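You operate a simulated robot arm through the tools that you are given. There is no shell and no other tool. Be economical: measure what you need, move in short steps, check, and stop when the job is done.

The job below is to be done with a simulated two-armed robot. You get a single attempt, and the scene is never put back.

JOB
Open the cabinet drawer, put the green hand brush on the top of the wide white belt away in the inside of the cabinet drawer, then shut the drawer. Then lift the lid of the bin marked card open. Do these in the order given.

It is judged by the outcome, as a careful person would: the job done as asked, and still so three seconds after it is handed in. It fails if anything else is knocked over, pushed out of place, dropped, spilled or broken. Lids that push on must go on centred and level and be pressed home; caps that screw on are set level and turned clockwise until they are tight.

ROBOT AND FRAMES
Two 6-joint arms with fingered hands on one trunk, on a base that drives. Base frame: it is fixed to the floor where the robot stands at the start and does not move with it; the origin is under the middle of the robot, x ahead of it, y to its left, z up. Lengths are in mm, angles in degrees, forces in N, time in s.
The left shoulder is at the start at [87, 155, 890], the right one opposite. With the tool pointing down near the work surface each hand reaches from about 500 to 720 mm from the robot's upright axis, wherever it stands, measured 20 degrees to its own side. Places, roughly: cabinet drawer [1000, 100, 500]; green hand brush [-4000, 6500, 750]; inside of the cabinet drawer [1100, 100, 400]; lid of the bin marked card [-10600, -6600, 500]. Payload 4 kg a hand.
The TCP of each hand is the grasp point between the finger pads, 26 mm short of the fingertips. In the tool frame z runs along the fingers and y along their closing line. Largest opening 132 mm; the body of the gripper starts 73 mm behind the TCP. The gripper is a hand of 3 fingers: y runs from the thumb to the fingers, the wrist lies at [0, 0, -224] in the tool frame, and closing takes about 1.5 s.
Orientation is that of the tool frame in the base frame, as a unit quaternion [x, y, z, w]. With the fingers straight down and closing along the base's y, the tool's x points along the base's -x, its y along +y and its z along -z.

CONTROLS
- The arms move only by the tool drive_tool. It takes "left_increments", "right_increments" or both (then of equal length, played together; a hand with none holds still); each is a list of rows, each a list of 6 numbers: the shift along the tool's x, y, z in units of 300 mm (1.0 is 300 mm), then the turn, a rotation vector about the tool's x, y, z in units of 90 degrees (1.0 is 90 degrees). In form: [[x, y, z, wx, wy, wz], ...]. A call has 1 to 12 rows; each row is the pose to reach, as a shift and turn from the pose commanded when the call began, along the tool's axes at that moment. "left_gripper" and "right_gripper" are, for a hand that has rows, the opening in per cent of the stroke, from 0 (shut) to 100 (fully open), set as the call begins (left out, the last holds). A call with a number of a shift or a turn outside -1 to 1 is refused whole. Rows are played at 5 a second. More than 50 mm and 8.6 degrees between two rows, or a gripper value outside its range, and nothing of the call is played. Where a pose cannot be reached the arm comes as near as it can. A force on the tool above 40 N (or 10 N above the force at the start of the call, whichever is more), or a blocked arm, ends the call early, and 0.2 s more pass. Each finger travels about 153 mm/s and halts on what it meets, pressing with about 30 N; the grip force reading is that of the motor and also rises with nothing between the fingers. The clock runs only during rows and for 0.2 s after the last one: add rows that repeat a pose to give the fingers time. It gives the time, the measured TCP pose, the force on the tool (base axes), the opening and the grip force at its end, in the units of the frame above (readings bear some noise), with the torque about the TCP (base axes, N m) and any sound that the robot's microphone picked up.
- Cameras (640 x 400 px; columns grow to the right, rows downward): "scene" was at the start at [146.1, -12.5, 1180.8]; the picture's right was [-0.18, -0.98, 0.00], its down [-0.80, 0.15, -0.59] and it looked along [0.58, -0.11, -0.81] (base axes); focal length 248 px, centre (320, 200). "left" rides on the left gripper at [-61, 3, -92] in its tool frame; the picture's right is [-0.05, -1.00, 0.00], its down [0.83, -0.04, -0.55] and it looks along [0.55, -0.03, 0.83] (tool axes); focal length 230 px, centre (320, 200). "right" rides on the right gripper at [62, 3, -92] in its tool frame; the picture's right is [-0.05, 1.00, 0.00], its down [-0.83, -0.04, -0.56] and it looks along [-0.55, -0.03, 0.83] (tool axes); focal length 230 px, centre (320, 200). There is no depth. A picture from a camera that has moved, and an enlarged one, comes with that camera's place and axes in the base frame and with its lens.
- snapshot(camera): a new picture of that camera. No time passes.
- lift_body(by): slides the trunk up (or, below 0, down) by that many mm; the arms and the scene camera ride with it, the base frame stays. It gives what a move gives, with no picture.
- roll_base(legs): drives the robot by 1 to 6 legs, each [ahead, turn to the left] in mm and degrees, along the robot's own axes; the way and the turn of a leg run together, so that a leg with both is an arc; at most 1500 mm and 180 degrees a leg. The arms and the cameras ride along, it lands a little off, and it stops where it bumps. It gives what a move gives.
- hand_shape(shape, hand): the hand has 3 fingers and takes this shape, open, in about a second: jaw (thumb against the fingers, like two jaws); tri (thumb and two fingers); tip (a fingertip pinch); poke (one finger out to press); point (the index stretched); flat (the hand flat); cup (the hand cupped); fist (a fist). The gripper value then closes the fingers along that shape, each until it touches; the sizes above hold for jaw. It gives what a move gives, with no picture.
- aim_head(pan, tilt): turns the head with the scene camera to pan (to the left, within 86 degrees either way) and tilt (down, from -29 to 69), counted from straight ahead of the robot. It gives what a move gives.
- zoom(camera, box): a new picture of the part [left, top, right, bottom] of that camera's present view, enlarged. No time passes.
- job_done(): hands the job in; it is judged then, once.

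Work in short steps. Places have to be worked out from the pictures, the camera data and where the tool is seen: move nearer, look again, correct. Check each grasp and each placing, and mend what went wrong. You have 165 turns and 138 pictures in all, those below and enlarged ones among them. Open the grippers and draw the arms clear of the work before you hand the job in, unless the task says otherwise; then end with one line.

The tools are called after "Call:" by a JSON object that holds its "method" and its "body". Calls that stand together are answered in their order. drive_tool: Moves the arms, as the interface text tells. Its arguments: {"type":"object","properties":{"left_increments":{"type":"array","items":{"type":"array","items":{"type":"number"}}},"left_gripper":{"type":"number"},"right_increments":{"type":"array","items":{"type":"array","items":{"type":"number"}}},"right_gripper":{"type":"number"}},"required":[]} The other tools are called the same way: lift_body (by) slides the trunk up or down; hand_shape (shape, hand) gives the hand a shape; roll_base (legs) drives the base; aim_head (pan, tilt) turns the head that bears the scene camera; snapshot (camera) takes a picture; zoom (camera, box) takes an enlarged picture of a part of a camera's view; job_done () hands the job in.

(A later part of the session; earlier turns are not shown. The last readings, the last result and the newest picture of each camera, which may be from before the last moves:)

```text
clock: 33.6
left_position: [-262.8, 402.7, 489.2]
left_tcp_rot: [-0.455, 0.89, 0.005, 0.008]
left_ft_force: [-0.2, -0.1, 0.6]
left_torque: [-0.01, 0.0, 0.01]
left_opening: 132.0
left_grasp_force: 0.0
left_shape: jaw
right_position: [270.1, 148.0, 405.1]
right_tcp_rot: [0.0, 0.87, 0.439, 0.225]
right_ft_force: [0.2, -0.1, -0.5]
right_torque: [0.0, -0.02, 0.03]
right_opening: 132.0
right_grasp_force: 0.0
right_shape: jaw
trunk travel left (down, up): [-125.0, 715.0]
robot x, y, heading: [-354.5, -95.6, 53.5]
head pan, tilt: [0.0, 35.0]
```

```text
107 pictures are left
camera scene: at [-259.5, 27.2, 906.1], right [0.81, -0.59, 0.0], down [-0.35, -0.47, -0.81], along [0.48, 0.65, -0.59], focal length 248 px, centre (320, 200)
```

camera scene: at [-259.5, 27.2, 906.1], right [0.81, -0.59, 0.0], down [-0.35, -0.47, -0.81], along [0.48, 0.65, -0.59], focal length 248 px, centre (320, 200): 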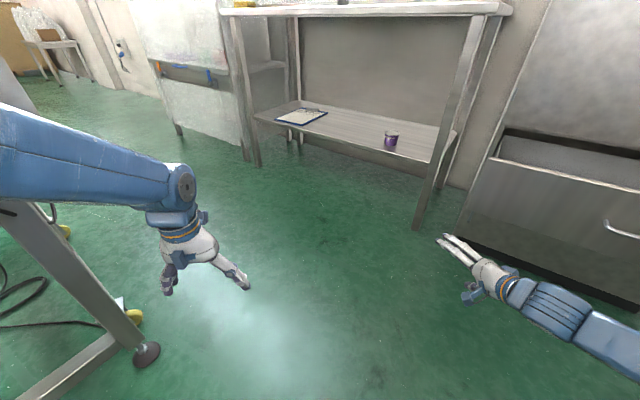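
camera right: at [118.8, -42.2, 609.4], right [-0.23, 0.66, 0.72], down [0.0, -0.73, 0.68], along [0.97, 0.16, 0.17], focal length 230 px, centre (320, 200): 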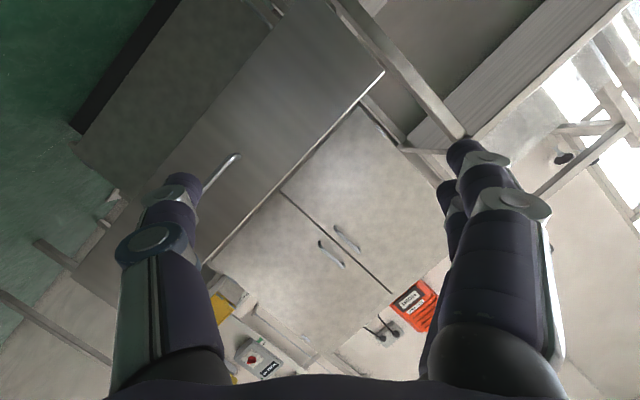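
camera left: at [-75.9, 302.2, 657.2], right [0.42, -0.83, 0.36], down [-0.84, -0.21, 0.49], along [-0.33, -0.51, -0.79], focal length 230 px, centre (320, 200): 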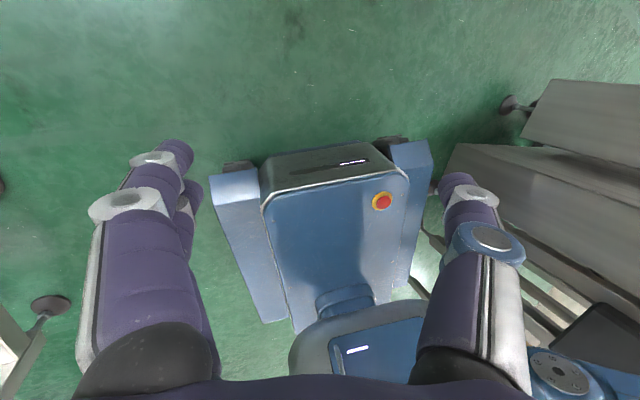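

The head is free again. I'll pan left to see the clearance on that side before turning further.

Call:
{"method": "aim_head", "body": {"pan": 65, "tilt": 30}}

Call:
{"method": "snapshot", "body": {"camera": "scene"}}

Call:
{"method": "aim_head", "body": {"pan": -70, "tilt": 40}}

Call:
{"method": "snapshot", "body": {"camera": "scene"}}

```text
clock: 35.0
left_position: [-260.9, 400.9, 491.1]
left_tcp_rot: [-0.456, 0.89, 0.004, 0.007]
left_ft_force: [-0.1, -0.4, -0.2]
left_torque: [-0.01, 0.0, 0.0]
left_opening: 132.1
left_grasp_force: 0.1
left_shape: jaw
right_position: [269.9, 147.3, 404.1]
right_tcp_rot: [-0.001, 0.87, 0.439, 0.225]
right_ft_force: [0.5, 0.0, 0.3]
right_torque: [0.0, -0.03, 0.01]
right_opening: 131.9
right_grasp_force: 0.1
right_shape: jaw
trunk travel left (down, up): [-125.0, 715.0]
robot x, y, heading: [-350.5, -97.5, 53.5]
head pan, tilt: [65.0, 30.0]
```

```text
106 pictures are left
camera scene: at [-354.9, 35.8, 914.8], right [0.88, 0.48, -0.02], down [0.23, -0.45, -0.86], along [-0.42, 0.75, -0.51], focal length 248 px, centre (320, 200)
```

scene: 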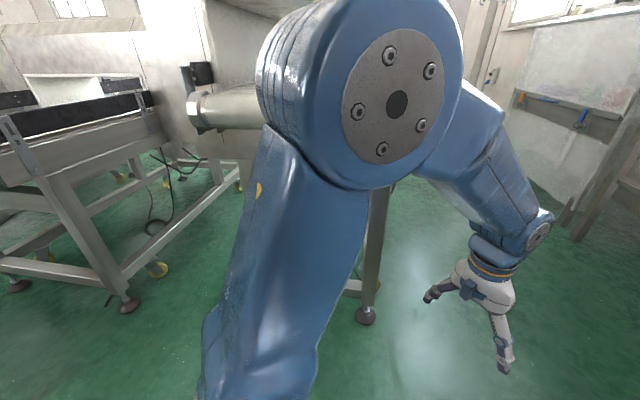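

```text
clock: 37.2
left_position: [-262.6, 401.8, 490.7]
left_tcp_rot: [-0.455, 0.89, 0.005, 0.008]
left_ft_force: [1.1, 1.0, 0.2]
left_torque: [0.02, -0.01, -0.01]
left_opening: 132.1
left_grasp_force: 0.0
left_shape: jaw
right_position: [270.4, 148.1, 404.7]
right_tcp_rot: [-0.002, 0.87, 0.439, 0.226]
right_ft_force: [0.4, -0.1, 0.1]
right_torque: [0.01, 0.02, 0.01]
right_opening: 131.8
right_grasp_force: 0.0
right_shape: jaw
trunk travel left (down, up): [-125.0, 715.0]
robot x, y, heading: [-352.2, -96.9, 53.6]
head pan, tilt: [-70.0, 40.0]
```

```text
105 pictures are left
camera scene: at [-230.3, -67.8, 899.7], right [-0.28, -0.96, 0.02], down [-0.63, 0.17, -0.76], along [0.73, -0.23, -0.65], focal length 248 px, centre (320, 200)
```

scene: 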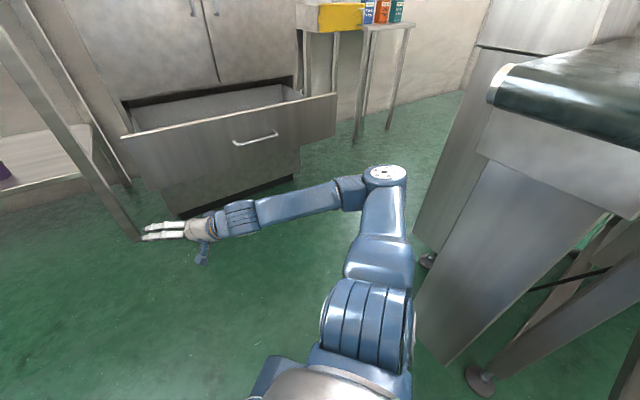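

The right elbow is close to the conveyor end, and the left side has room. I'll turn left another 22°, then fold the right hand to finger-down.

Call:
{"method": "roll_base", "body": {"legs": [[0, 22]]}}

Call:
{"method": "snapshot", "body": {"camera": "scene"}}

```text
clock: 38.8
left_position: [-457.4, 398.7, 490.5]
left_tcp_rot: [-0.617, 0.787, 0.005, 0.007]
left_ft_force: [-0.2, 0.0, 0.6]
left_torque: [-0.04, -0.02, 0.04]
left_opening: 131.8
left_grasp_force: 0.1
left_shape: jaw
right_position: [132.7, 362.4, 403.5]
right_tcp_rot: [-0.167, 0.853, 0.475, 0.137]
right_ft_force: [0.4, -0.6, -1.0]
right_torque: [0.02, 0.01, 0.03]
right_opening: 132.4
right_grasp_force: 0.0
right_shape: jaw
trunk travel left (down, up): [-125.0, 715.0]
robot x, y, heading: [-347.1, -101.9, 75.8]
head pan, tilt: [-70.0, 40.0]
```

```text
104 pictures are left
camera scene: at [-248.5, -24.9, 899.7], right [0.1, -1.0, 0.02], down [-0.64, -0.08, -0.76], along [0.76, 0.06, -0.65], focal length 248 px, centre (320, 200)
```

scene: 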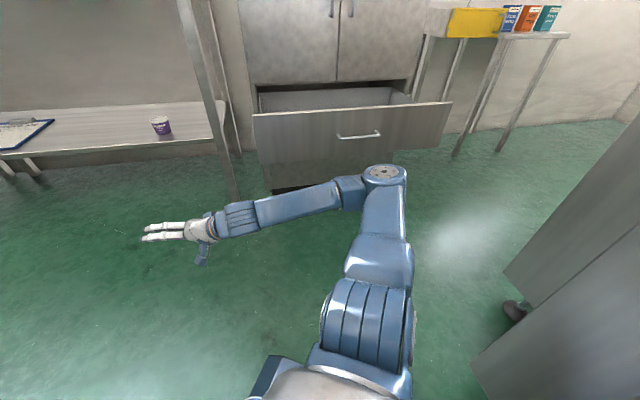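

There's plenty of room now, so I'll fold the right hand.

Call:
{"method": "drive_tool", "body": {"right_increments": [[0.038, 0.025, -0.041, 0.04, 0.055, -0.054], [0.075, 0.05, -0.081, 0.08, 0.11, -0.108], [0.113, 0.075, -0.122, 0.12, 0.165, -0.162], [0.151, 0.1, -0.162, 0.16, 0.22, -0.216], [0.189, 0.125, -0.203, 0.2, 0.275, -0.27], [0.226, 0.149, -0.243, 0.24, 0.329, -0.323], [0.264, 0.174, -0.284, 0.28, 0.384, -0.377], [0.302, 0.199, -0.324, 0.32, 0.439, -0.431], [0.339, 0.224, -0.365, 0.36, 0.494, -0.485], [0.377, 0.249, -0.405, 0.4, 0.549, -0.539]]}}

Call:
{"method": "snapshot", "body": {"camera": "scene"}}

```text
clock: 41.0
left_position: [-458.7, 391.2, 497.4]
left_tcp_rot: [-0.616, 0.788, 0.01, 0.013]
left_ft_force: [0.2, 0.1, -0.2]
left_torque: [0.01, -0.01, 0.05]
left_opening: 132.0
left_grasp_force: 0.0
left_shape: jaw
right_position: [-39.1, 252.4, 364.3]
right_tcp_rot: [-0.517, 0.841, 0.147, 0.06]
right_ft_force: [-0.4, 0.2, -0.9]
right_torque: [0.02, -0.01, -0.01]
right_opening: 132.1
right_grasp_force: 0.0
right_shape: jaw
right hand out of reach, approached as far as the arm can: row 3, 4, 5, 6, 7, 8, 9, 10
trunk travel left (down, up): [-125.0, 715.0]
robot x, y, heading: [-355.7, -100.3, 75.3]
head pan, tilt: [-70.0, 40.0]
```

```text
103 pictures are left
camera scene: at [-248.4, -25.0, 899.7], right [0.1, -1.0, 0.02], down [-0.64, -0.08, -0.76], along [0.76, 0.06, -0.65], focal length 248 px, centre (320, 200)
```

scene: 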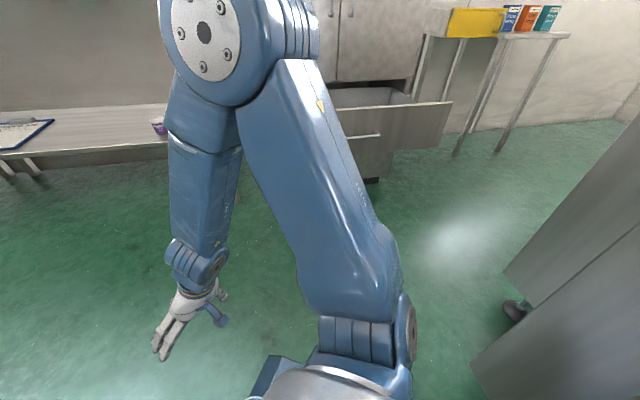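

The arm is back to its usual elbow-up form. I'll raise the trunk to its starting height and look around for the route.

Call:
{"method": "lift_body", "body": {"by": 300}}

Call:
{"method": "aim_head", "body": {"pan": 0, "tilt": 15}}

Call:
{"method": "snapshot", "body": {"camera": "scene"}}

Call:
{"method": "aim_head", "body": {"pan": 50, "tilt": 15}}

Call:
{"method": "snapshot", "body": {"camera": "scene"}}

```text
clock: 44.0
left_position: [-457.8, 391.6, 797.4]
left_tcp_rot: [-0.616, 0.788, 0.011, 0.014]
left_ft_force: [-0.3, -0.3, 0.6]
left_torque: [-0.03, -0.03, -0.03]
left_opening: 132.0
left_grasp_force: 0.1
left_shape: jaw
right_position: [-37.4, 252.9, 666.7]
right_tcp_rot: [-0.517, 0.842, 0.145, 0.059]
right_ft_force: [0.2, -0.1, 1.1]
right_torque: [-0.01, -0.01, 0.01]
right_opening: 132.1
right_grasp_force: 0.0
right_shape: jaw
trunk travel left (down, up): [-425.0, 415.0]
robot x, y, heading: [-354.8, -100.4, 75.5]
head pan, tilt: [-70.0, 40.0]
```

```text
clock: 45.4
left_position: [-458.3, 390.6, 798.0]
left_tcp_rot: [-0.617, 0.787, 0.011, 0.014]
left_ft_force: [0.5, 0.2, 0.6]
left_torque: [0.0, 0.02, -0.03]
left_opening: 131.8
left_grasp_force: 0.0
left_shape: jaw
right_position: [-37.0, 253.1, 666.4]
right_tcp_rot: [-0.517, 0.842, 0.146, 0.059]
right_ft_force: [0.7, 0.4, 0.1]
right_torque: [0.02, 0.03, -0.01]
right_opening: 131.8
right_grasp_force: 0.0
right_shape: jaw
trunk travel left (down, up): [-425.0, 415.0]
robot x, y, heading: [-348.9, -100.9, 75.4]
head pan, tilt: [0.0, 15.0]
```

```text
102 pictures are left
camera scene: at [-308.1, 63.6, 1237.9], right [0.97, -0.25, 0.0], down [-0.07, -0.27, -0.96], along [0.24, 0.93, -0.28], focal length 248 px, centre (320, 200)
```

scene: 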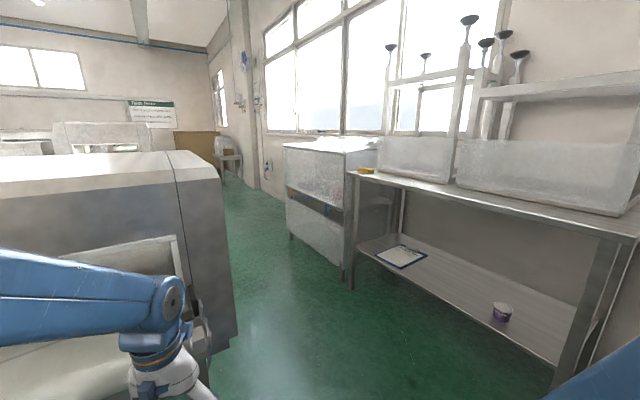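

```text
clock: 46.6
left_position: [-457.9, 392.1, 797.6]
left_tcp_rot: [-0.616, 0.787, 0.011, 0.013]
left_ft_force: [0.3, -0.3, 0.1]
left_torque: [-0.02, -0.01, 0.0]
left_opening: 132.0
left_grasp_force: 0.1
left_shape: jaw
right_position: [-37.1, 252.1, 666.0]
right_tcp_rot: [-0.517, 0.841, 0.147, 0.06]
right_ft_force: [0.2, -0.2, 0.0]
right_torque: [0.0, 0.0, -0.01]
right_opening: 132.0
right_grasp_force: 0.1
right_shape: jaw
trunk travel left (down, up): [-425.0, 415.0]
robot x, y, heading: [-349.1, -100.9, 75.5]
head pan, tilt: [50.0, 15.0]
```

```text
101 pictures are left
camera scene: at [-385.8, 49.1, 1238.6], right [0.81, 0.58, -0.01], down [0.15, -0.23, -0.96], along [-0.56, 0.78, -0.27], focal length 248 px, centre (320, 200)
```

scene: 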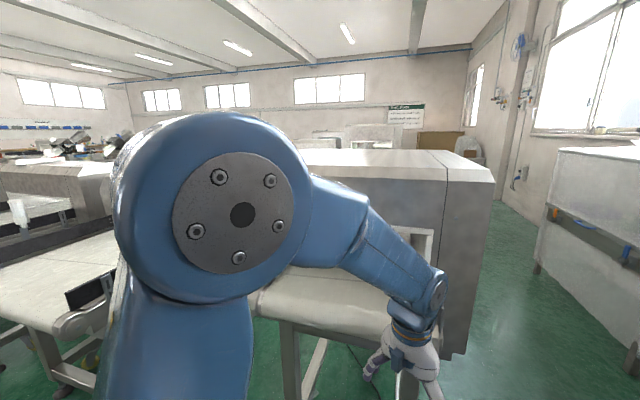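

A corridor runs between the machine on my left and the shelf and tank on my right, about 890 mm wide and at azimuth 109°. I'll raise the trunk so the arms clear the machine tops, then drive to the corridor's mouth.

Call:
{"method": "lift_body", "body": {"by": 250}}

Call:
{"method": "roll_base", "body": {"legs": [[0, -5], [600, 0], [600, 0]]}}

Call:
{"method": "aim_head", "body": {"pan": 35, "tilt": 25}}

Call:
{"method": "snapshot", "body": {"camera": "scene"}}

```text
clock: 49.2
left_position: [-457.6, 392.3, 1047.4]
left_tcp_rot: [-0.616, 0.788, 0.011, 0.014]
left_ft_force: [0.5, 0.0, -0.6]
left_torque: [-0.02, 0.0, 0.01]
left_opening: 131.9
left_grasp_force: 0.1
left_shape: jaw
right_position: [-38.1, 254.4, 916.9]
right_tcp_rot: [-0.516, 0.842, 0.147, 0.059]
right_ft_force: [-0.4, 0.9, -0.2]
right_torque: [0.0, -0.01, 0.01]
right_opening: 131.9
right_grasp_force: 0.1
right_shape: jaw
trunk travel left (down, up): [-675.0, 165.0]
robot x, y, heading: [-352.3, -97.0, 75.6]
head pan, tilt: [50.0, 15.0]
```

```text
clock: 51.5
left_position: [-363.0, 537.8, 1025.3]
left_tcp_rot: [-0.585, 0.81, -0.02, -0.026]
left_ft_force: [0.1, 0.1, 0.6]
left_torque: [0.04, 0.02, -0.03]
left_opening: 131.9
left_grasp_force: 0.0
left_shape: jaw
right_position: [56.5, 403.5, 946.2]
right_tcp_rot: [-0.478, 0.859, 0.163, 0.087]
right_ft_force: [1.0, -0.7, 0.8]
right_torque: [0.08, 0.0, 0.02]
right_opening: 132.0
right_grasp_force: 0.0
right_shape: jaw
trunk travel left (down, up): [-675.0, 165.0]
robot x, y, heading: [-276.3, 99.9, 70.6]
head pan, tilt: [50.0, 15.0]
stopped in leg 2: the force on the tool passed its limit at 69 N (the readings are from after the stop); the commanded pose is now the measured one
```

```text
clock: 52.3
left_position: [-362.9, 543.5, 1017.7]
left_tcp_rot: [-0.585, 0.81, -0.025, -0.033]
left_ft_force: [0.3, 0.4, -0.9]
left_torque: [-0.02, 0.0, 0.0]
left_opening: 131.8
left_grasp_force: 0.0
left_shape: jaw
right_position: [61.5, 413.5, 946.5]
right_tcp_rot: [-0.478, 0.859, 0.163, 0.088]
right_ft_force: [-0.9, 0.5, 0.5]
right_torque: [-0.02, -0.01, -0.02]
right_opening: 132.3
right_grasp_force: 0.1
right_shape: jaw
trunk travel left (down, up): [-675.0, 165.0]
robot x, y, heading: [-276.9, 99.6, 70.7]
head pan, tilt: [35.0, 25.0]
```

```text
100 pictures are left
camera scene: at [-278.1, 263.9, 1471.7], right [0.96, 0.27, -0.01], down [0.11, -0.42, -0.9], along [-0.25, 0.86, -0.44], focal length 248 px, centre (320, 200)
```

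scene: 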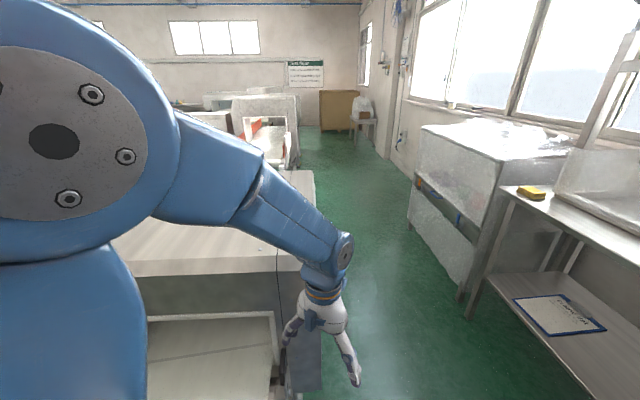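

Something touched a hand and stopped the drive, so I'll check what lies near the left hand.

Call:
{"method": "snapshot", "body": {"camera": "left"}}

Call:
{"method": "aim_head", "body": {"pan": 0, "tilt": 45}}

Call:
{"method": "snapshot", "body": {"camera": "scene"}}

```text
99 pictures are left
camera left: at [-344.3, 609.8, 1104.8], right [0.96, -0.26, 0.0], down [-0.21, -0.75, 0.62], along [-0.17, -0.6, -0.78], focal length 230 px, centre (320, 200)
```

left: 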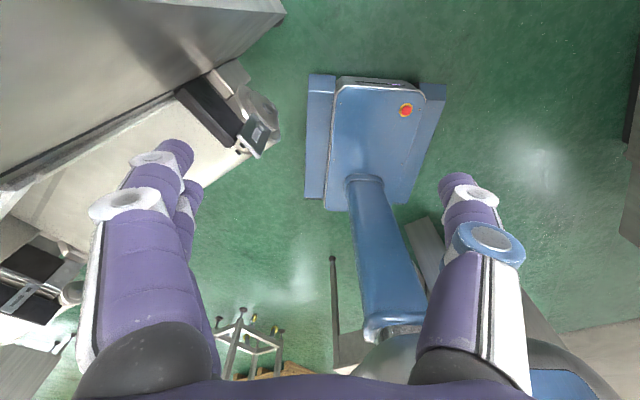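

```text
clock: 53.3
left_position: [-362.7, 541.4, 1018.9]
left_tcp_rot: [-0.585, 0.81, -0.026, -0.033]
left_ft_force: [0.4, -0.7, 0.3]
left_torque: [-0.04, 0.0, 0.0]
left_opening: 131.8
left_grasp_force: 0.0
left_shape: jaw
right_position: [59.7, 411.3, 947.1]
right_tcp_rot: [-0.478, 0.859, 0.162, 0.09]
right_ft_force: [0.0, 0.4, -0.3]
right_torque: [-0.04, -0.01, 0.01]
right_opening: 131.9
right_grasp_force: 0.1
right_shape: jaw
trunk travel left (down, up): [-675.0, 165.0]
robot x, y, heading: [-281.1, 99.4, 70.5]
head pan, tilt: [0.0, 45.0]
```

```text
98 pictures are left
camera scene: at [-227.5, 248.7, 1441.3], right [0.94, -0.33, 0.0], down [-0.24, -0.68, -0.69], along [0.23, 0.65, -0.72], focal length 248 px, centre (320, 200)
```

scene: 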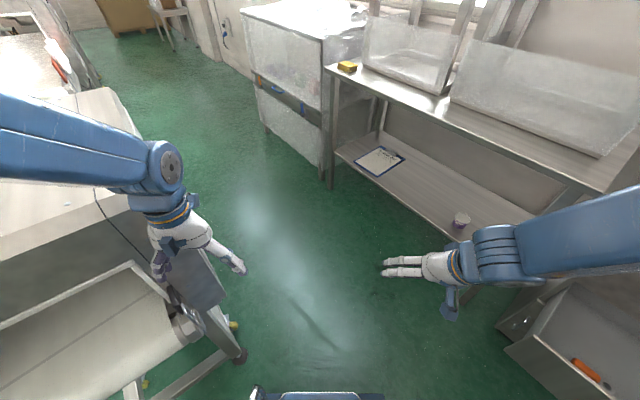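

Call:
{"method": "zoom", "body": {"camera": "scene", "box": [80, 180, 280, 380]}}

Call:
{"method": "zoom", "body": {"camera": "left", "box": [120, 40, 320, 240]}}

```text
2.00 times, centred on (180, 280) of scene
camera zoom: at [-227.5, 248.7, 1441.3], right [0.94, -0.33, 0.0], down [-0.24, -0.68, -0.69], along [0.23, 0.65, -0.72], focal length 497 px, centre (600, 40)
```

zoom: 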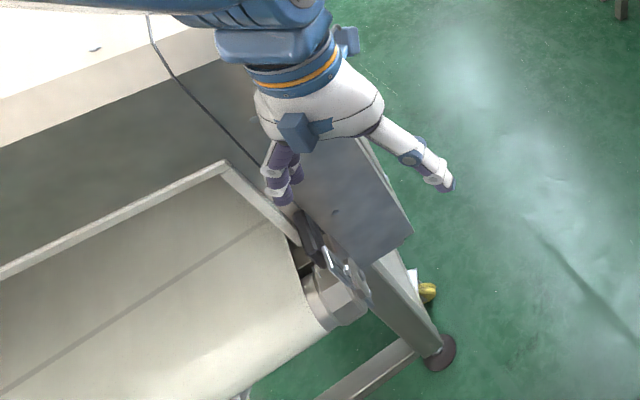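

```text
2.00 times, centred on (220, 140) of left
camera zoom: at [-345.0, 607.7, 1105.8], right [0.96, -0.26, 0.0], down [-0.21, -0.75, 0.62], along [-0.16, -0.6, -0.78], focal length 460 px, centre (520, 320)
```

zoom: 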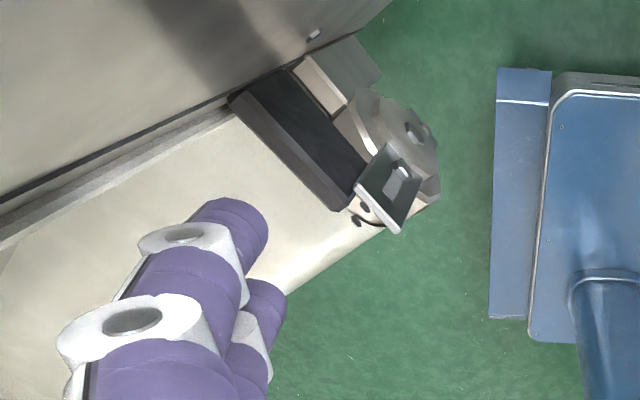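

Nothing visibly touches now. To be safe I'll raise the trunk another 150 mm and move on in smaller legs.

Call:
{"method": "lift_body", "body": {"by": 150}}

Call:
{"method": "roll_base", "body": {"legs": [[200, 0], [200, 0]]}}

Call:
{"method": "snapshot", "body": {"camera": "scene"}}

```text
clock: 55.0
left_position: [-364.0, 541.6, 1166.4]
left_tcp_rot: [-0.585, 0.81, -0.028, -0.035]
left_ft_force: [-0.4, 0.0, 0.5]
left_torque: [0.0, 0.04, 0.01]
left_opening: 132.0
left_grasp_force: 0.1
left_shape: jaw
right_position: [62.1, 415.1, 1099.4]
right_tcp_rot: [-0.477, 0.859, 0.165, 0.092]
right_ft_force: [-1.1, 0.7, -0.3]
right_torque: [-0.03, 0.02, -0.02]
right_opening: 131.6
right_grasp_force: 0.0
right_shape: jaw
trunk travel left (down, up): [-825.0, 15.0]
robot x, y, heading: [-277.8, 94.5, 70.6]
head pan, tilt: [0.0, 45.0]
```

```text
clock: 57.8
left_position: [-227.3, 935.0, 1164.4]
left_tcp_rot: [-0.587, 0.809, -0.028, -0.036]
left_ft_force: [-0.3, 1.3, -0.5]
left_torque: [-0.07, 0.01, -0.01]
left_opening: 132.1
left_grasp_force: 0.0
left_shape: jaw
right_position: [197.3, 808.1, 1094.2]
right_tcp_rot: [-0.48, 0.858, 0.161, 0.087]
right_ft_force: [0.3, 0.6, 0.0]
right_torque: [-0.06, 0.03, 0.03]
right_opening: 132.0
right_grasp_force: 0.0
right_shape: jaw
trunk travel left (down, up): [-825.0, 15.0]
robot x, y, heading: [-146.5, 477.8, 71.0]
head pan, tilt: [0.0, 45.0]
```

```text
95 pictures are left
camera scene: at [-88.4, 646.6, 1589.9], right [0.94, -0.33, 0.0], down [-0.24, -0.69, -0.69], along [0.22, 0.65, -0.73], focal length 248 px, centre (320, 200)
```

scene: 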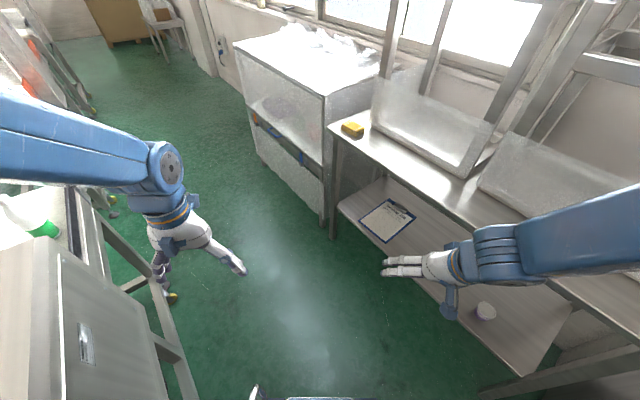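

The way is clear. I'll go 480 mm further, turn left to align with the corridor (azimuth 109°), and look along it.

Call:
{"method": "roll_base", "body": {"legs": [[480, 0], [0, 37.8]]}}

Call:
{"method": "aim_head", "body": {"pan": 0, "tilt": 25}}

Call:
{"method": "snapshot", "body": {"camera": "scene"}}

```text
clock: 62.6
left_position: [-321.1, 1221.0, 1157.6]
left_tcp_rot: [0.816, -0.574, 0.05, 0.033]
left_ft_force: [-0.4, 0.3, -0.3]
left_torque: [0.04, 0.01, 0.0]
left_opening: 132.0
left_grasp_force: 0.0
left_shape: jaw
right_position: [87.7, 1406.4, 1110.3]
right_tcp_rot: [0.726, -0.655, -0.203, -0.041]
right_ft_force: [0.8, 0.2, -0.3]
right_torque: [0.01, -0.01, 0.01]
right_opening: 131.9
right_grasp_force: 0.1
right_shape: jaw
trunk travel left (down, up): [-825.0, 15.0]
robot x, y, heading: [13.0, 941.3, 109.0]
head pan, tilt: [0.0, 45.0]
```

```text
clock: 63.4
left_position: [-308.4, 1191.5, 1144.5]
left_tcp_rot: [0.814, -0.573, 0.073, 0.053]
left_ft_force: [0.6, 0.1, -0.8]
left_torque: [-0.02, 0.05, 0.0]
left_opening: 132.2
left_grasp_force: 0.1
left_shape: jaw
right_position: [93.4, 1414.3, 1121.6]
right_tcp_rot: [0.718, -0.659, -0.218, -0.052]
right_ft_force: [0.2, 0.5, 0.7]
right_torque: [0.02, 0.02, -0.01]
right_opening: 132.2
right_grasp_force: 0.0
right_shape: jaw
trunk travel left (down, up): [-825.0, 15.0]
robot x, y, heading: [11.9, 940.4, 108.7]
head pan, tilt: [0.0, 25.0]
```

```text
94 pictures are left
camera scene: at [-35.0, 1104.3, 1621.6], right [0.95, 0.32, 0.0], down [0.14, -0.42, -0.9], along [-0.29, 0.85, -0.44], focal length 248 px, centre (320, 200)
```

scene: 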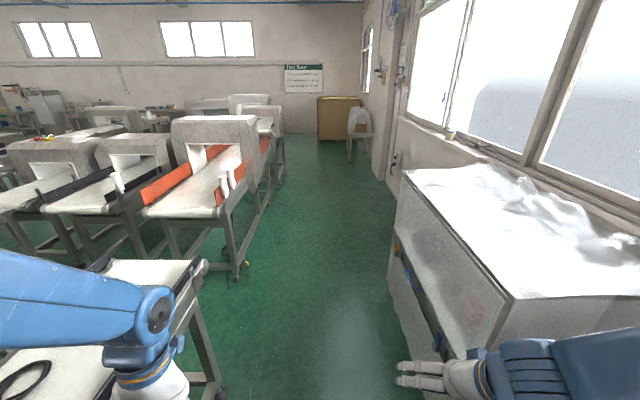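

The corridor ahead is clear. The brush should appear near pixel (237, 118), so I'll zoom there.

Call:
{"method": "zoom", "body": {"camera": "scene", "box": [120, 70, 320, 195]}}

```text
3.20 times, centred on (220, 132) of scene
camera zoom: at [-35.0, 1104.3, 1621.6], right [0.95, 0.32, 0.0], down [0.14, -0.42, -0.9], along [-0.29, 0.85, -0.44], focal length 795 px, centre (640, 416)
```

zoom: 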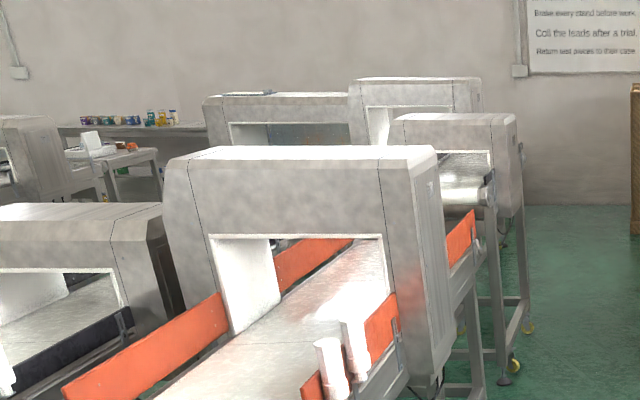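

The brush isn't visible from here, but the corridor is free. I'll drive about 4 m along it.

Call:
{"method": "roll_base", "body": {"legs": [[1400, 0], [1400, 0], [1200, 0]]}}

Call:
{"method": "aim_head", "body": {"pan": 25, "tilt": 25}}

Call:
{"method": "snapshot", "body": {"camera": "scene"}}

```text
clock: 71.4
left_position: [-756.2, 2532.3, 1124.8]
left_tcp_rot: [0.809, -0.572, 0.111, 0.079]
left_ft_force: [0.2, 0.2, 0.3]
left_torque: [0.0, -0.02, -0.02]
left_opening: 131.8
left_grasp_force: 0.1
left_shape: jaw
right_position: [-344.7, 2813.9, 1114.5]
right_tcp_rot: [0.691, -0.684, -0.223, -0.067]
right_ft_force: [-0.8, -0.6, 0.4]
right_torque: [0.01, -0.03, 0.02]
right_opening: 131.6
right_grasp_force: 0.1
right_shape: jaw
trunk travel left (down, up): [-825.0, 15.0]
robot x, y, heading: [-448.5, 2327.8, 108.3]
head pan, tilt: [0.0, 25.0]
stopped in leg 2: the robot was blocked; the commanded pose is now the measured one
```

```text
clock: 72.3
left_position: [-757.7, 2535.8, 1124.9]
left_tcp_rot: [0.808, -0.572, 0.111, 0.079]
left_ft_force: [-0.6, 0.4, -0.5]
left_torque: [-0.01, -0.03, -0.02]
left_opening: 131.9
left_grasp_force: 0.1
left_shape: jaw
right_position: [-344.9, 2816.0, 1113.5]
right_tcp_rot: [0.691, -0.685, -0.221, -0.066]
right_ft_force: [-0.6, 0.1, -0.5]
right_torque: [-0.02, 0.01, 0.0]
right_opening: 132.0
right_grasp_force: 0.1
right_shape: jaw
trunk travel left (down, up): [-825.0, 15.0]
robot x, y, heading: [-450.3, 2327.9, 108.3]
head pan, tilt: [25.0, 25.0]
```

```text
92 pictures are left
camera scene: at [-536.7, 2473.8, 1621.7], right [0.73, 0.68, -0.01], down [0.29, -0.32, -0.9], along [-0.62, 0.65, -0.44], focal length 248 px, centre (320, 200)
```

scene: 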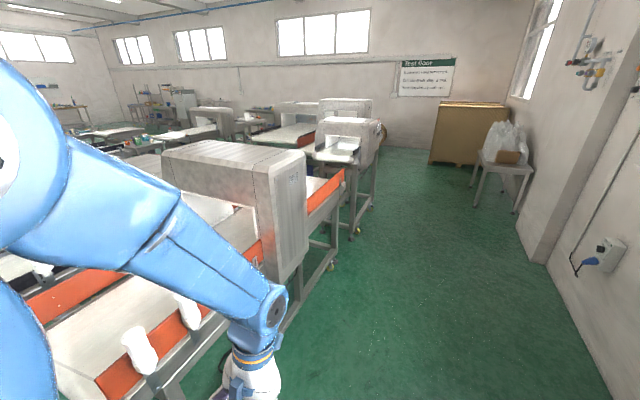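

I was blocked at about e=2350 along the corridor. I'll look down around the base for the cause.

Call:
{"method": "aim_head", "body": {"pan": 10, "tilt": 62}}

Call:
{"method": "snapshot", "body": {"camera": "scene"}}

Call:
{"method": "snapshot", "body": {"camera": "left"}}

Call:
{"method": "snapshot", "body": {"camera": "right"}}

```text
clock: 73.3
left_position: [-757.2, 2535.5, 1124.9]
left_tcp_rot: [0.809, -0.572, 0.111, 0.079]
left_ft_force: [-0.1, -0.4, 1.0]
left_torque: [0.0, 0.01, 0.0]
left_opening: 132.1
left_grasp_force: 0.1
left_shape: jaw
right_position: [-345.8, 2815.5, 1113.0]
right_tcp_rot: [0.691, -0.685, -0.222, -0.066]
right_ft_force: [0.4, 0.2, 0.2]
right_torque: [-0.01, -0.03, 0.02]
right_opening: 131.8
right_grasp_force: 0.0
right_shape: jaw
trunk travel left (down, up): [-825.0, 15.0]
robot x, y, heading: [-448.8, 2325.8, 108.0]
head pan, tilt: [10.0, 62.0]
```

```text
91 pictures are left
camera scene: at [-503.6, 2461.5, 1569.9], right [0.88, 0.47, 0.0], down [0.42, -0.79, -0.45], along [-0.22, 0.4, -0.89], focal length 248 px, centre (320, 200)
```

scene: 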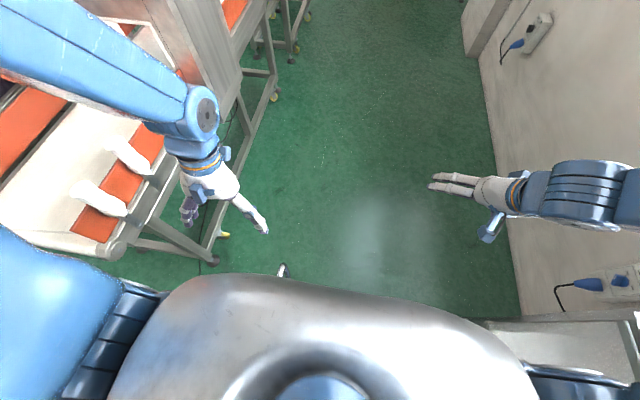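

```text
90 pictures are left
camera left: at [-788.2, 2613.0, 1197.1], right [0.93, 0.38, -0.01], down [0.26, -0.6, 0.76], along [0.28, -0.71, -0.65], focal length 230 px, centre (320, 200)
```

left: 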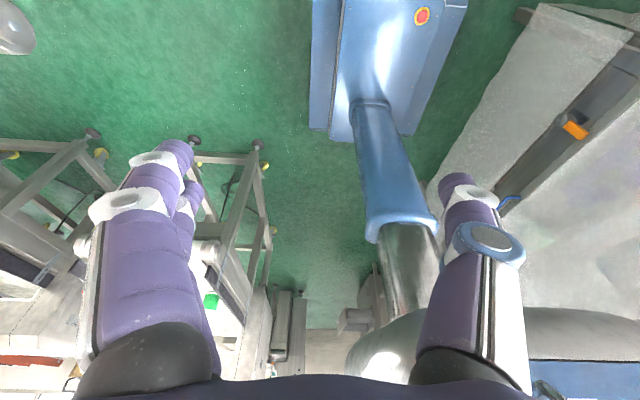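

```text
89 pictures are left
camera right: at [-331.1, 2721.3, 1172.8], right [-0.97, -0.01, 0.23], down [0.19, 0.54, 0.82], along [-0.13, 0.84, -0.53], focal length 230 px, centre (320, 200)
```

right: 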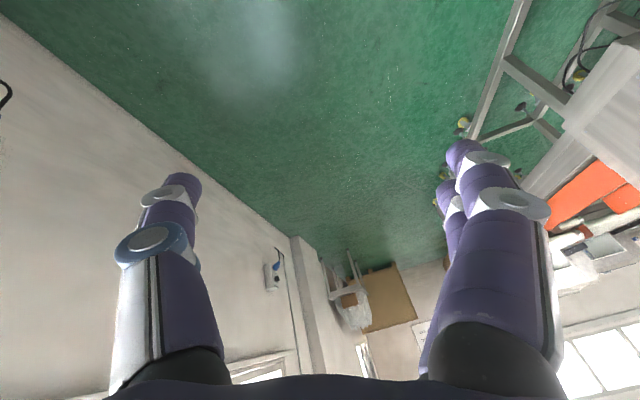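

Call:
{"method": "aim_head", "body": {"pan": -75, "tilt": 50}}

Call:
{"method": "snapshot", "body": {"camera": "scene"}}

```text
clock: 74.9
left_position: [-757.8, 2534.9, 1124.4]
left_tcp_rot: [0.809, -0.572, 0.11, 0.079]
left_ft_force: [-0.6, -0.5, -0.9]
left_torque: [0.0, 0.02, -0.01]
left_opening: 132.3
left_grasp_force: 0.1
left_shape: jaw
right_position: [-345.8, 2815.4, 1114.2]
right_tcp_rot: [0.692, -0.684, -0.223, -0.066]
right_ft_force: [0.0, 0.2, 0.7]
right_torque: [0.0, 0.02, -0.01]
right_opening: 132.0
right_grasp_force: 0.1
right_shape: jaw
trunk travel left (down, up): [-825.0, 15.0]
robot x, y, heading: [-447.7, 2329.0, 108.2]
head pan, tilt: [-75.0, 50.0]
```

```text
88 pictures are left
camera scene: at [-409.0, 2447.4, 1585.5], right [0.55, -0.84, 0.02], down [-0.64, -0.43, -0.64], along [0.54, 0.34, -0.77], focal length 248 px, centre (320, 200)
```

scene: 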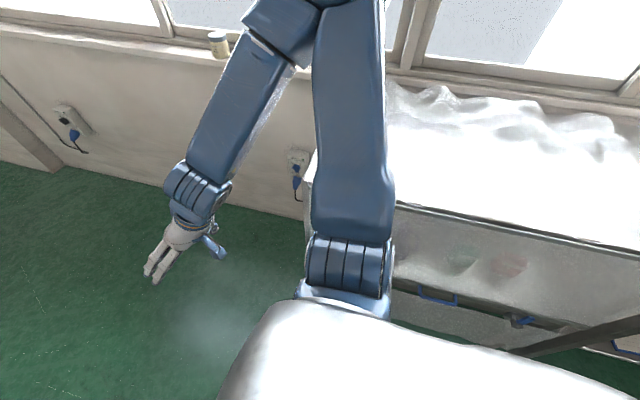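

Nothing is obviously in contact; the right arm passes over the tank without touching it. I'll try a shorter forward leg.

Call:
{"method": "roll_base", "body": {"legs": [[300, 0]]}}

Call:
{"method": "snapshot", "body": {"camera": "scene"}}

```text
clock: 77.0
left_position: [-844.4, 2818.2, 1125.3]
left_tcp_rot: [0.806, -0.575, 0.111, 0.081]
left_ft_force: [0.6, 0.1, -0.1]
left_torque: [0.0, 0.02, -0.02]
left_opening: 131.9
left_grasp_force: 0.1
left_shape: jaw
right_position: [-431.4, 3096.5, 1112.4]
right_tcp_rot: [-0.688, 0.688, 0.223, 0.066]
right_ft_force: [0.2, -0.2, -0.2]
right_torque: [-0.02, 0.05, 0.01]
right_opening: 132.0
right_grasp_force: 0.1
right_shape: jaw
trunk travel left (down, up): [-825.0, 15.0]
robot x, y, heading: [-541.5, 2608.8, 108.0]
head pan, tilt: [-75.0, 50.0]
```

```text
87 pictures are left
camera scene: at [-495.8, 2728.7, 1585.4], right [0.54, -0.84, 0.02], down [-0.64, -0.43, -0.64], along [0.54, 0.33, -0.77], focal length 248 px, centre (320, 200)
```

scene: 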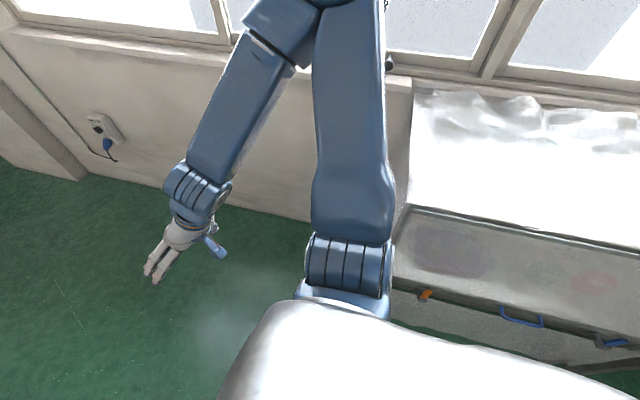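

Call:
{"method": "zoom", "body": {"camera": "scene", "box": [300, 0, 460, 100]}}

Call:
{"method": "roll_base", "body": {"legs": [[400, 0]]}}

Call:
{"method": "snapshot", "body": {"camera": "scene"}}

```text
4.00 times, centred on (380, 50) of scene
camera zoom: at [-495.8, 2728.7, 1585.4], right [0.54, -0.84, 0.02], down [-0.64, -0.43, -0.64], along [0.54, 0.33, -0.77], focal length 993 px, centre (80, 800)
```

zoom: 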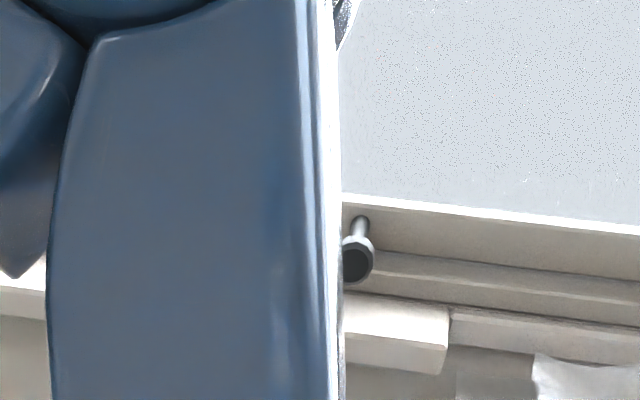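

```text
clock: 79.4
left_position: [-957.3, 3165.8, 1116.3]
left_tcp_rot: [0.805, -0.57, 0.131, 0.097]
left_ft_force: [0.2, -0.4, -0.1]
left_torque: [-0.04, 0.05, -0.02]
left_opening: 132.4
left_grasp_force: 0.1
left_shape: jaw
right_position: [-545.4, 3477.4, 1109.2]
right_tcp_rot: [-0.676, 0.7, 0.22, 0.073]
right_ft_force: [0.1, -0.8, 0.6]
right_torque: [-0.01, 0.01, 0.01]
right_opening: 131.9
right_grasp_force: 0.1
right_shape: jaw
trunk travel left (down, up): [-825.0, 15.0]
robot x, y, heading: [-662.9, 2987.1, 108.3]
head pan, tilt: [-75.0, 50.0]
```

```text
85 pictures are left
camera scene: at [-618.0, 3106.2, 1585.3], right [0.55, -0.84, 0.02], down [-0.64, -0.43, -0.64], along [0.54, 0.34, -0.77], focal length 248 px, centre (320, 200)
```

scene: 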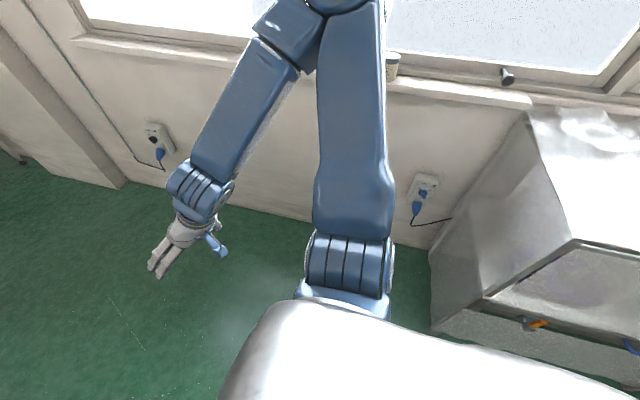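

The jar still stands on the sill and nothing was disturbed. I'll look ahead and to the left for the brush.

Call:
{"method": "aim_head", "body": {"pan": 30, "tilt": 15}}

Call:
{"method": "snapshot", "body": {"camera": "scene"}}

Call:
{"method": "zoom", "body": {"camera": "scene", "box": [200, 100, 400, 225]}}

```text
clock: 81.2
left_position: [-960.7, 3165.3, 1114.9]
left_tcp_rot: [0.807, -0.57, 0.127, 0.091]
left_ft_force: [0.2, 0.5, 0.4]
left_torque: [0.02, 0.03, 0.0]
left_opening: 131.8
left_grasp_force: 0.1
left_shape: jaw
right_position: [-538.1, 3478.1, 1105.2]
right_tcp_rot: [-0.662, 0.713, 0.215, 0.082]
right_ft_force: [-0.8, 0.6, 0.3]
right_torque: [0.01, 0.0, -0.02]
right_opening: 132.0
right_grasp_force: 0.1
right_shape: jaw
trunk travel left (down, up): [-825.0, 15.0]
robot x, y, heading: [-663.8, 2989.2, 108.4]
head pan, tilt: [30.0, 15.0]
```

```text
84 pictures are left
camera scene: at [-756.6, 3126.3, 1638.1], right [0.67, 0.74, -0.01], down [0.2, -0.19, -0.96], along [-0.72, 0.64, -0.27], focal length 248 px, centre (320, 200)
```

scene: 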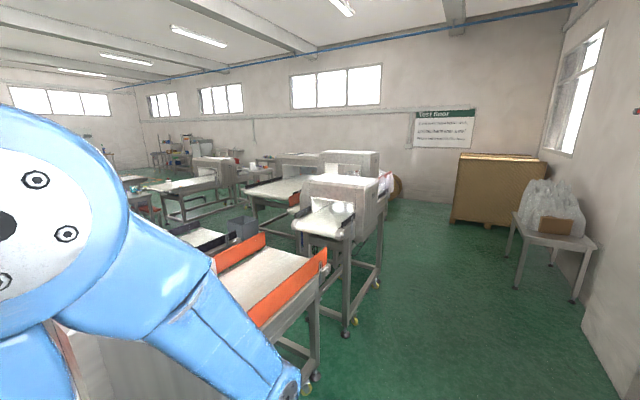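

```text
3.20 times, centred on (300, 162) of scene
camera zoom: at [-756.6, 3126.3, 1638.1], right [0.67, 0.74, -0.01], down [0.2, -0.19, -0.96], along [-0.72, 0.64, -0.27], focal length 795 px, centre (384, 320)
```

zoom: 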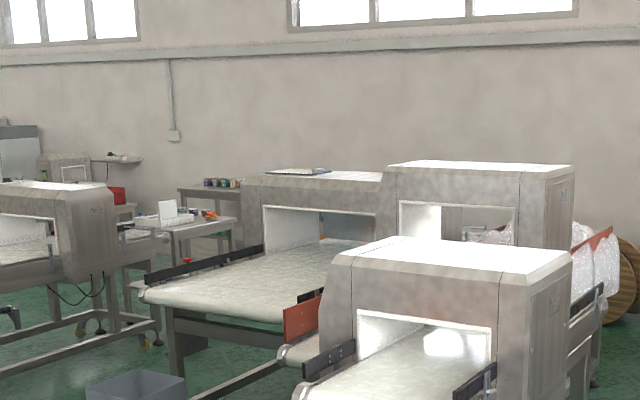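

The wide belt machine is further on. The corridor ahead is open, so I'll continue about 2.8 m.

Call:
{"method": "roll_base", "body": {"legs": [[700, 0], [700, 0], [700, 0], [700, 0]]}}

Call:
{"method": "aim_head", "body": {"pan": 35, "tilt": 20}}

Call:
{"method": "snapshot", "body": {"camera": "scene"}}

```text
clock: 95.5
left_position: [-1811.6, 5848.7, 1113.0]
left_tcp_rot: [0.802, -0.577, 0.125, 0.091]
left_ft_force: [-0.3, -0.4, -0.4]
left_torque: [-0.01, 0.02, -0.01]
left_opening: 132.0
left_grasp_force: 0.1
left_shape: jaw
right_position: [-1384.3, 6153.7, 1105.3]
right_tcp_rot: [-0.656, 0.719, 0.213, 0.085]
right_ft_force: [-0.5, -0.2, -0.5]
right_torque: [-0.01, -0.05, -0.01]
right_opening: 131.9
right_grasp_force: 0.0
right_shape: jaw
trunk travel left (down, up): [-825.0, 15.0]
robot x, y, heading: [-1518.8, 5663.8, 107.5]
head pan, tilt: [30.0, 15.0]
```

```text
clock: 96.1
left_position: [-1812.8, 5852.9, 1114.5]
left_tcp_rot: [0.805, -0.575, 0.119, 0.085]
left_ft_force: [0.7, 0.7, 0.1]
left_torque: [-0.02, 0.0, 0.0]
left_opening: 131.9
left_grasp_force: 0.0
left_shape: jaw
right_position: [-1373.6, 6155.8, 1100.4]
right_tcp_rot: [-0.64, 0.735, 0.207, 0.09]
right_ft_force: [-0.1, 0.6, -1.4]
right_torque: [0.0, 0.02, 0.04]
right_opening: 132.1
right_grasp_force: 0.1
right_shape: jaw
trunk travel left (down, up): [-825.0, 15.0]
robot x, y, heading: [-1516.0, 5666.3, 107.5]
head pan, tilt: [35.0, 20.0]
```

```text
82 pictures are left
camera scene: at [-1612.7, 5799.3, 1630.1], right [0.61, 0.79, -0.01], down [0.28, -0.23, -0.93], along [-0.74, 0.57, -0.36], focal length 248 px, centre (320, 200)
```

scene: 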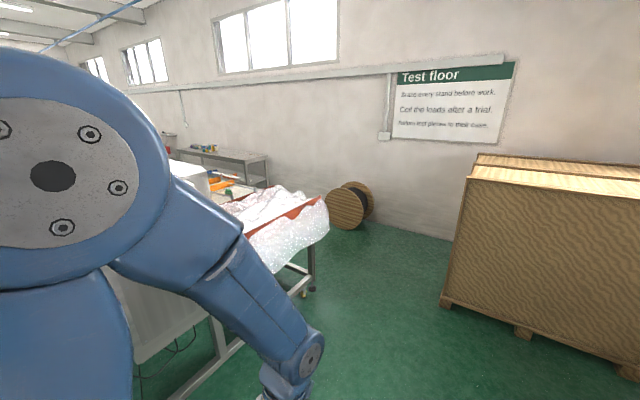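

A green object shows at (228, 192), right where the brush is expected. I'll zoom in on it.

Call:
{"method": "zoom", "body": {"camera": "scene", "box": [170, 140, 330, 240]}}

Call:
{"method": "aim_head", "body": {"pan": 10, "tilt": 25}}

Call:
{"method": "snapshot", "body": {"camera": "scene"}}

```text
4.00 times, centred on (250, 190) of scene
camera zoom: at [-1612.7, 5799.3, 1630.1], right [0.61, 0.79, -0.01], down [0.28, -0.23, -0.93], along [-0.74, 0.57, -0.36], focal length 993 px, centre (600, 240)
```

zoom: 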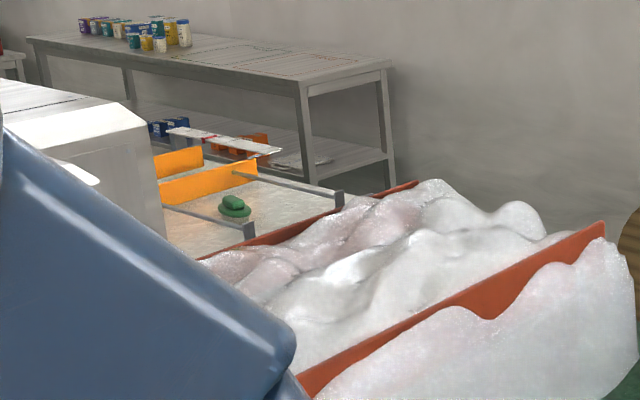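

```text
clock: 97.0
left_position: [-1813.0, 5853.1, 1112.7]
left_tcp_rot: [0.805, -0.575, 0.119, 0.087]
left_ft_force: [-0.1, -0.2, -0.6]
left_torque: [0.01, 0.01, 0.02]
left_opening: 131.6
left_grasp_force: 0.0
left_shape: jaw
right_position: [-1373.5, 6156.1, 1100.8]
right_tcp_rot: [-0.64, 0.734, 0.207, 0.09]
right_ft_force: [0.5, 0.5, -0.4]
right_torque: [0.01, -0.01, 0.01]
right_opening: 132.1
right_grasp_force: 0.2
right_shape: jaw
trunk travel left (down, up): [-825.0, 15.0]
robot x, y, heading: [-1515.2, 5665.5, 107.4]
head pan, tilt: [10.0, 25.0]
```

```text
80 pictures are left
camera scene: at [-1580.9, 5824.3, 1621.7], right [0.89, 0.46, 0.0], down [0.2, -0.39, -0.9], along [-0.41, 0.8, -0.44], focal length 248 px, centre (320, 200)
```

scene: 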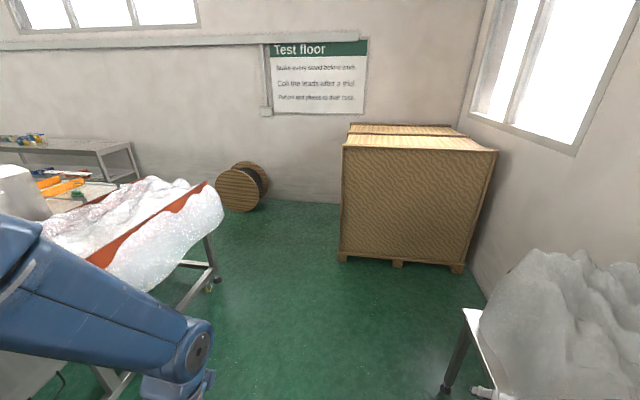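

The brush sits on a cross belt beyond the bubble-wrapped conveyor, near (-4176, 6556). I'll head for the gap between the bubble-wrap end and the wooden crate.

Call:
{"method": "roll_base", "body": {"legs": [[0, 15], [550, 0], [550, 0], [500, 0]]}}

Call:
{"method": "aim_head", "body": {"pan": 45, "tilt": 35}}

Call:
{"method": "snapshot", "body": {"camera": "scene"}}

```text
clock: 106.5
left_position: [-2681.7, 7157.1, 1114.7]
left_tcp_rot: [0.863, -0.483, 0.127, 0.072]
left_ft_force: [0.3, -0.8, 0.1]
left_torque: [0.02, 0.0, -0.01]
left_opening: 131.8
left_grasp_force: 0.0
left_shape: jaw
right_position: [-2323.3, 7549.6, 1100.8]
right_tcp_rot: [0.718, -0.658, -0.217, -0.067]
right_ft_force: [-0.3, 0.0, -0.2]
right_torque: [-0.01, -0.02, 0.02]
right_opening: 132.0
right_grasp_force: 0.1
right_shape: jaw
trunk travel left (down, up): [-825.0, 15.0]
robot x, y, heading: [-2352.5, 7039.8, 120.0]
head pan, tilt: [10.0, 25.0]
```

```text
clock: 107.5
left_position: [-2685.6, 7161.7, 1111.7]
left_tcp_rot: [0.866, -0.48, 0.12, 0.067]
left_ft_force: [0.4, -0.2, -0.6]
left_torque: [-0.03, -0.01, 0.01]
left_opening: 132.3
left_grasp_force: 0.1
left_shape: jaw
right_position: [-2311.2, 7554.3, 1095.2]
right_tcp_rot: [0.703, -0.675, -0.21, -0.075]
right_ft_force: [-0.8, 0.5, -0.4]
right_torque: [0.03, -0.03, 0.02]
right_opening: 132.0
right_grasp_force: 0.1
right_shape: jaw
trunk travel left (down, up): [-825.0, 15.0]
robot x, y, heading: [-2348.6, 7039.3, 120.2]
head pan, tilt: [45.0, 35.0]
```

```text
79 pictures are left
camera scene: at [-2476.2, 7133.0, 1606.5], right [0.26, 0.97, -0.01], down [0.56, -0.16, -0.81], along [-0.79, 0.2, -0.58], focal length 248 px, centre (320, 200)
```

scene: 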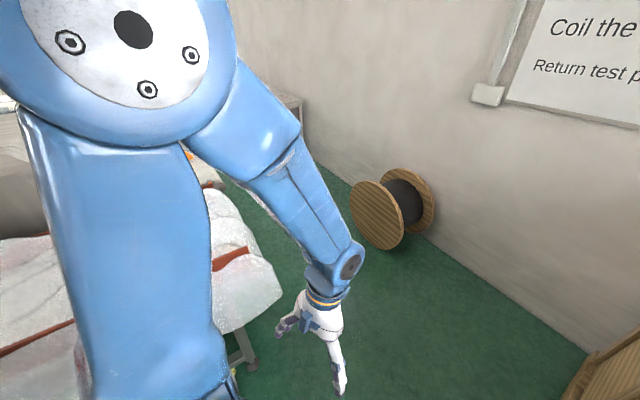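

I'll go 780 mm straight on, turn left to face along the wall (azimuth ~199°), and look at the cross belt.

Call:
{"method": "roll_base", "body": {"legs": [[400, 0], [380, 0], [0, 40], [0, 38.6]]}}

Call:
{"method": "aim_head", "body": {"pan": 15, "tilt": 30}}

Call:
{"method": "snapshot", "body": {"camera": "scene"}}

```text
clock: 108.7
left_position: [-2723.1, 7233.7, 1113.1]
left_tcp_rot: [0.87, -0.479, 0.103, 0.059]
left_ft_force: [1.0, -0.9, 0.2]
left_torque: [-0.01, 0.04, 0.02]
left_opening: 132.1
left_grasp_force: 0.0
left_shape: jaw
right_position: [-2333.7, 7619.8, 1089.2]
right_tcp_rot: [-0.672, 0.709, 0.2, 0.077]
right_ft_force: [0.2, 0.4, 0.3]
right_torque: [0.04, 0.03, 0.03]
right_opening: 132.0
right_grasp_force: 0.0
right_shape: jaw
trunk travel left (down, up): [-825.0, 15.0]
robot x, y, heading: [-2394.9, 7112.6, 120.2]
head pan, tilt: [45.0, 35.0]
stopped in leg 1: the force on the tool passed its limit at 81 N (the readings are from after the stop); the commanded pose is now the measured one
```

```text
clock: 109.7
left_position: [-2733.3, 7240.6, 1110.2]
left_tcp_rot: [0.869, -0.479, 0.106, 0.059]
left_ft_force: [-0.3, 0.2, 0.5]
left_torque: [-0.02, -0.02, -0.01]
left_opening: 132.2
left_grasp_force: 0.0
left_shape: jaw
right_position: [-2341.1, 7627.1, 1084.4]
right_tcp_rot: [-0.668, 0.714, 0.19, 0.081]
right_ft_force: [-0.2, -10.1, -0.2]
right_torque: [-0.28, -0.02, -0.72]
right_opening: 132.2
right_grasp_force: 0.1
right_shape: jaw
trunk travel left (down, up): [-825.0, 15.0]
robot x, y, heading: [-2396.6, 7114.9, 120.2]
head pan, tilt: [15.0, 30.0]
```

```text
78 pictures are left
camera scene: at [-2500.2, 7247.6, 1613.8], right [0.7, 0.71, 0.0], down [0.36, -0.37, -0.86], along [-0.61, 0.6, -0.52], focal length 248 px, centre (320, 200)
```

scene: 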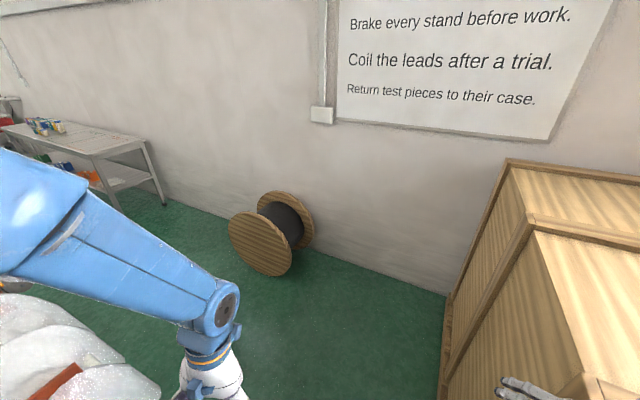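

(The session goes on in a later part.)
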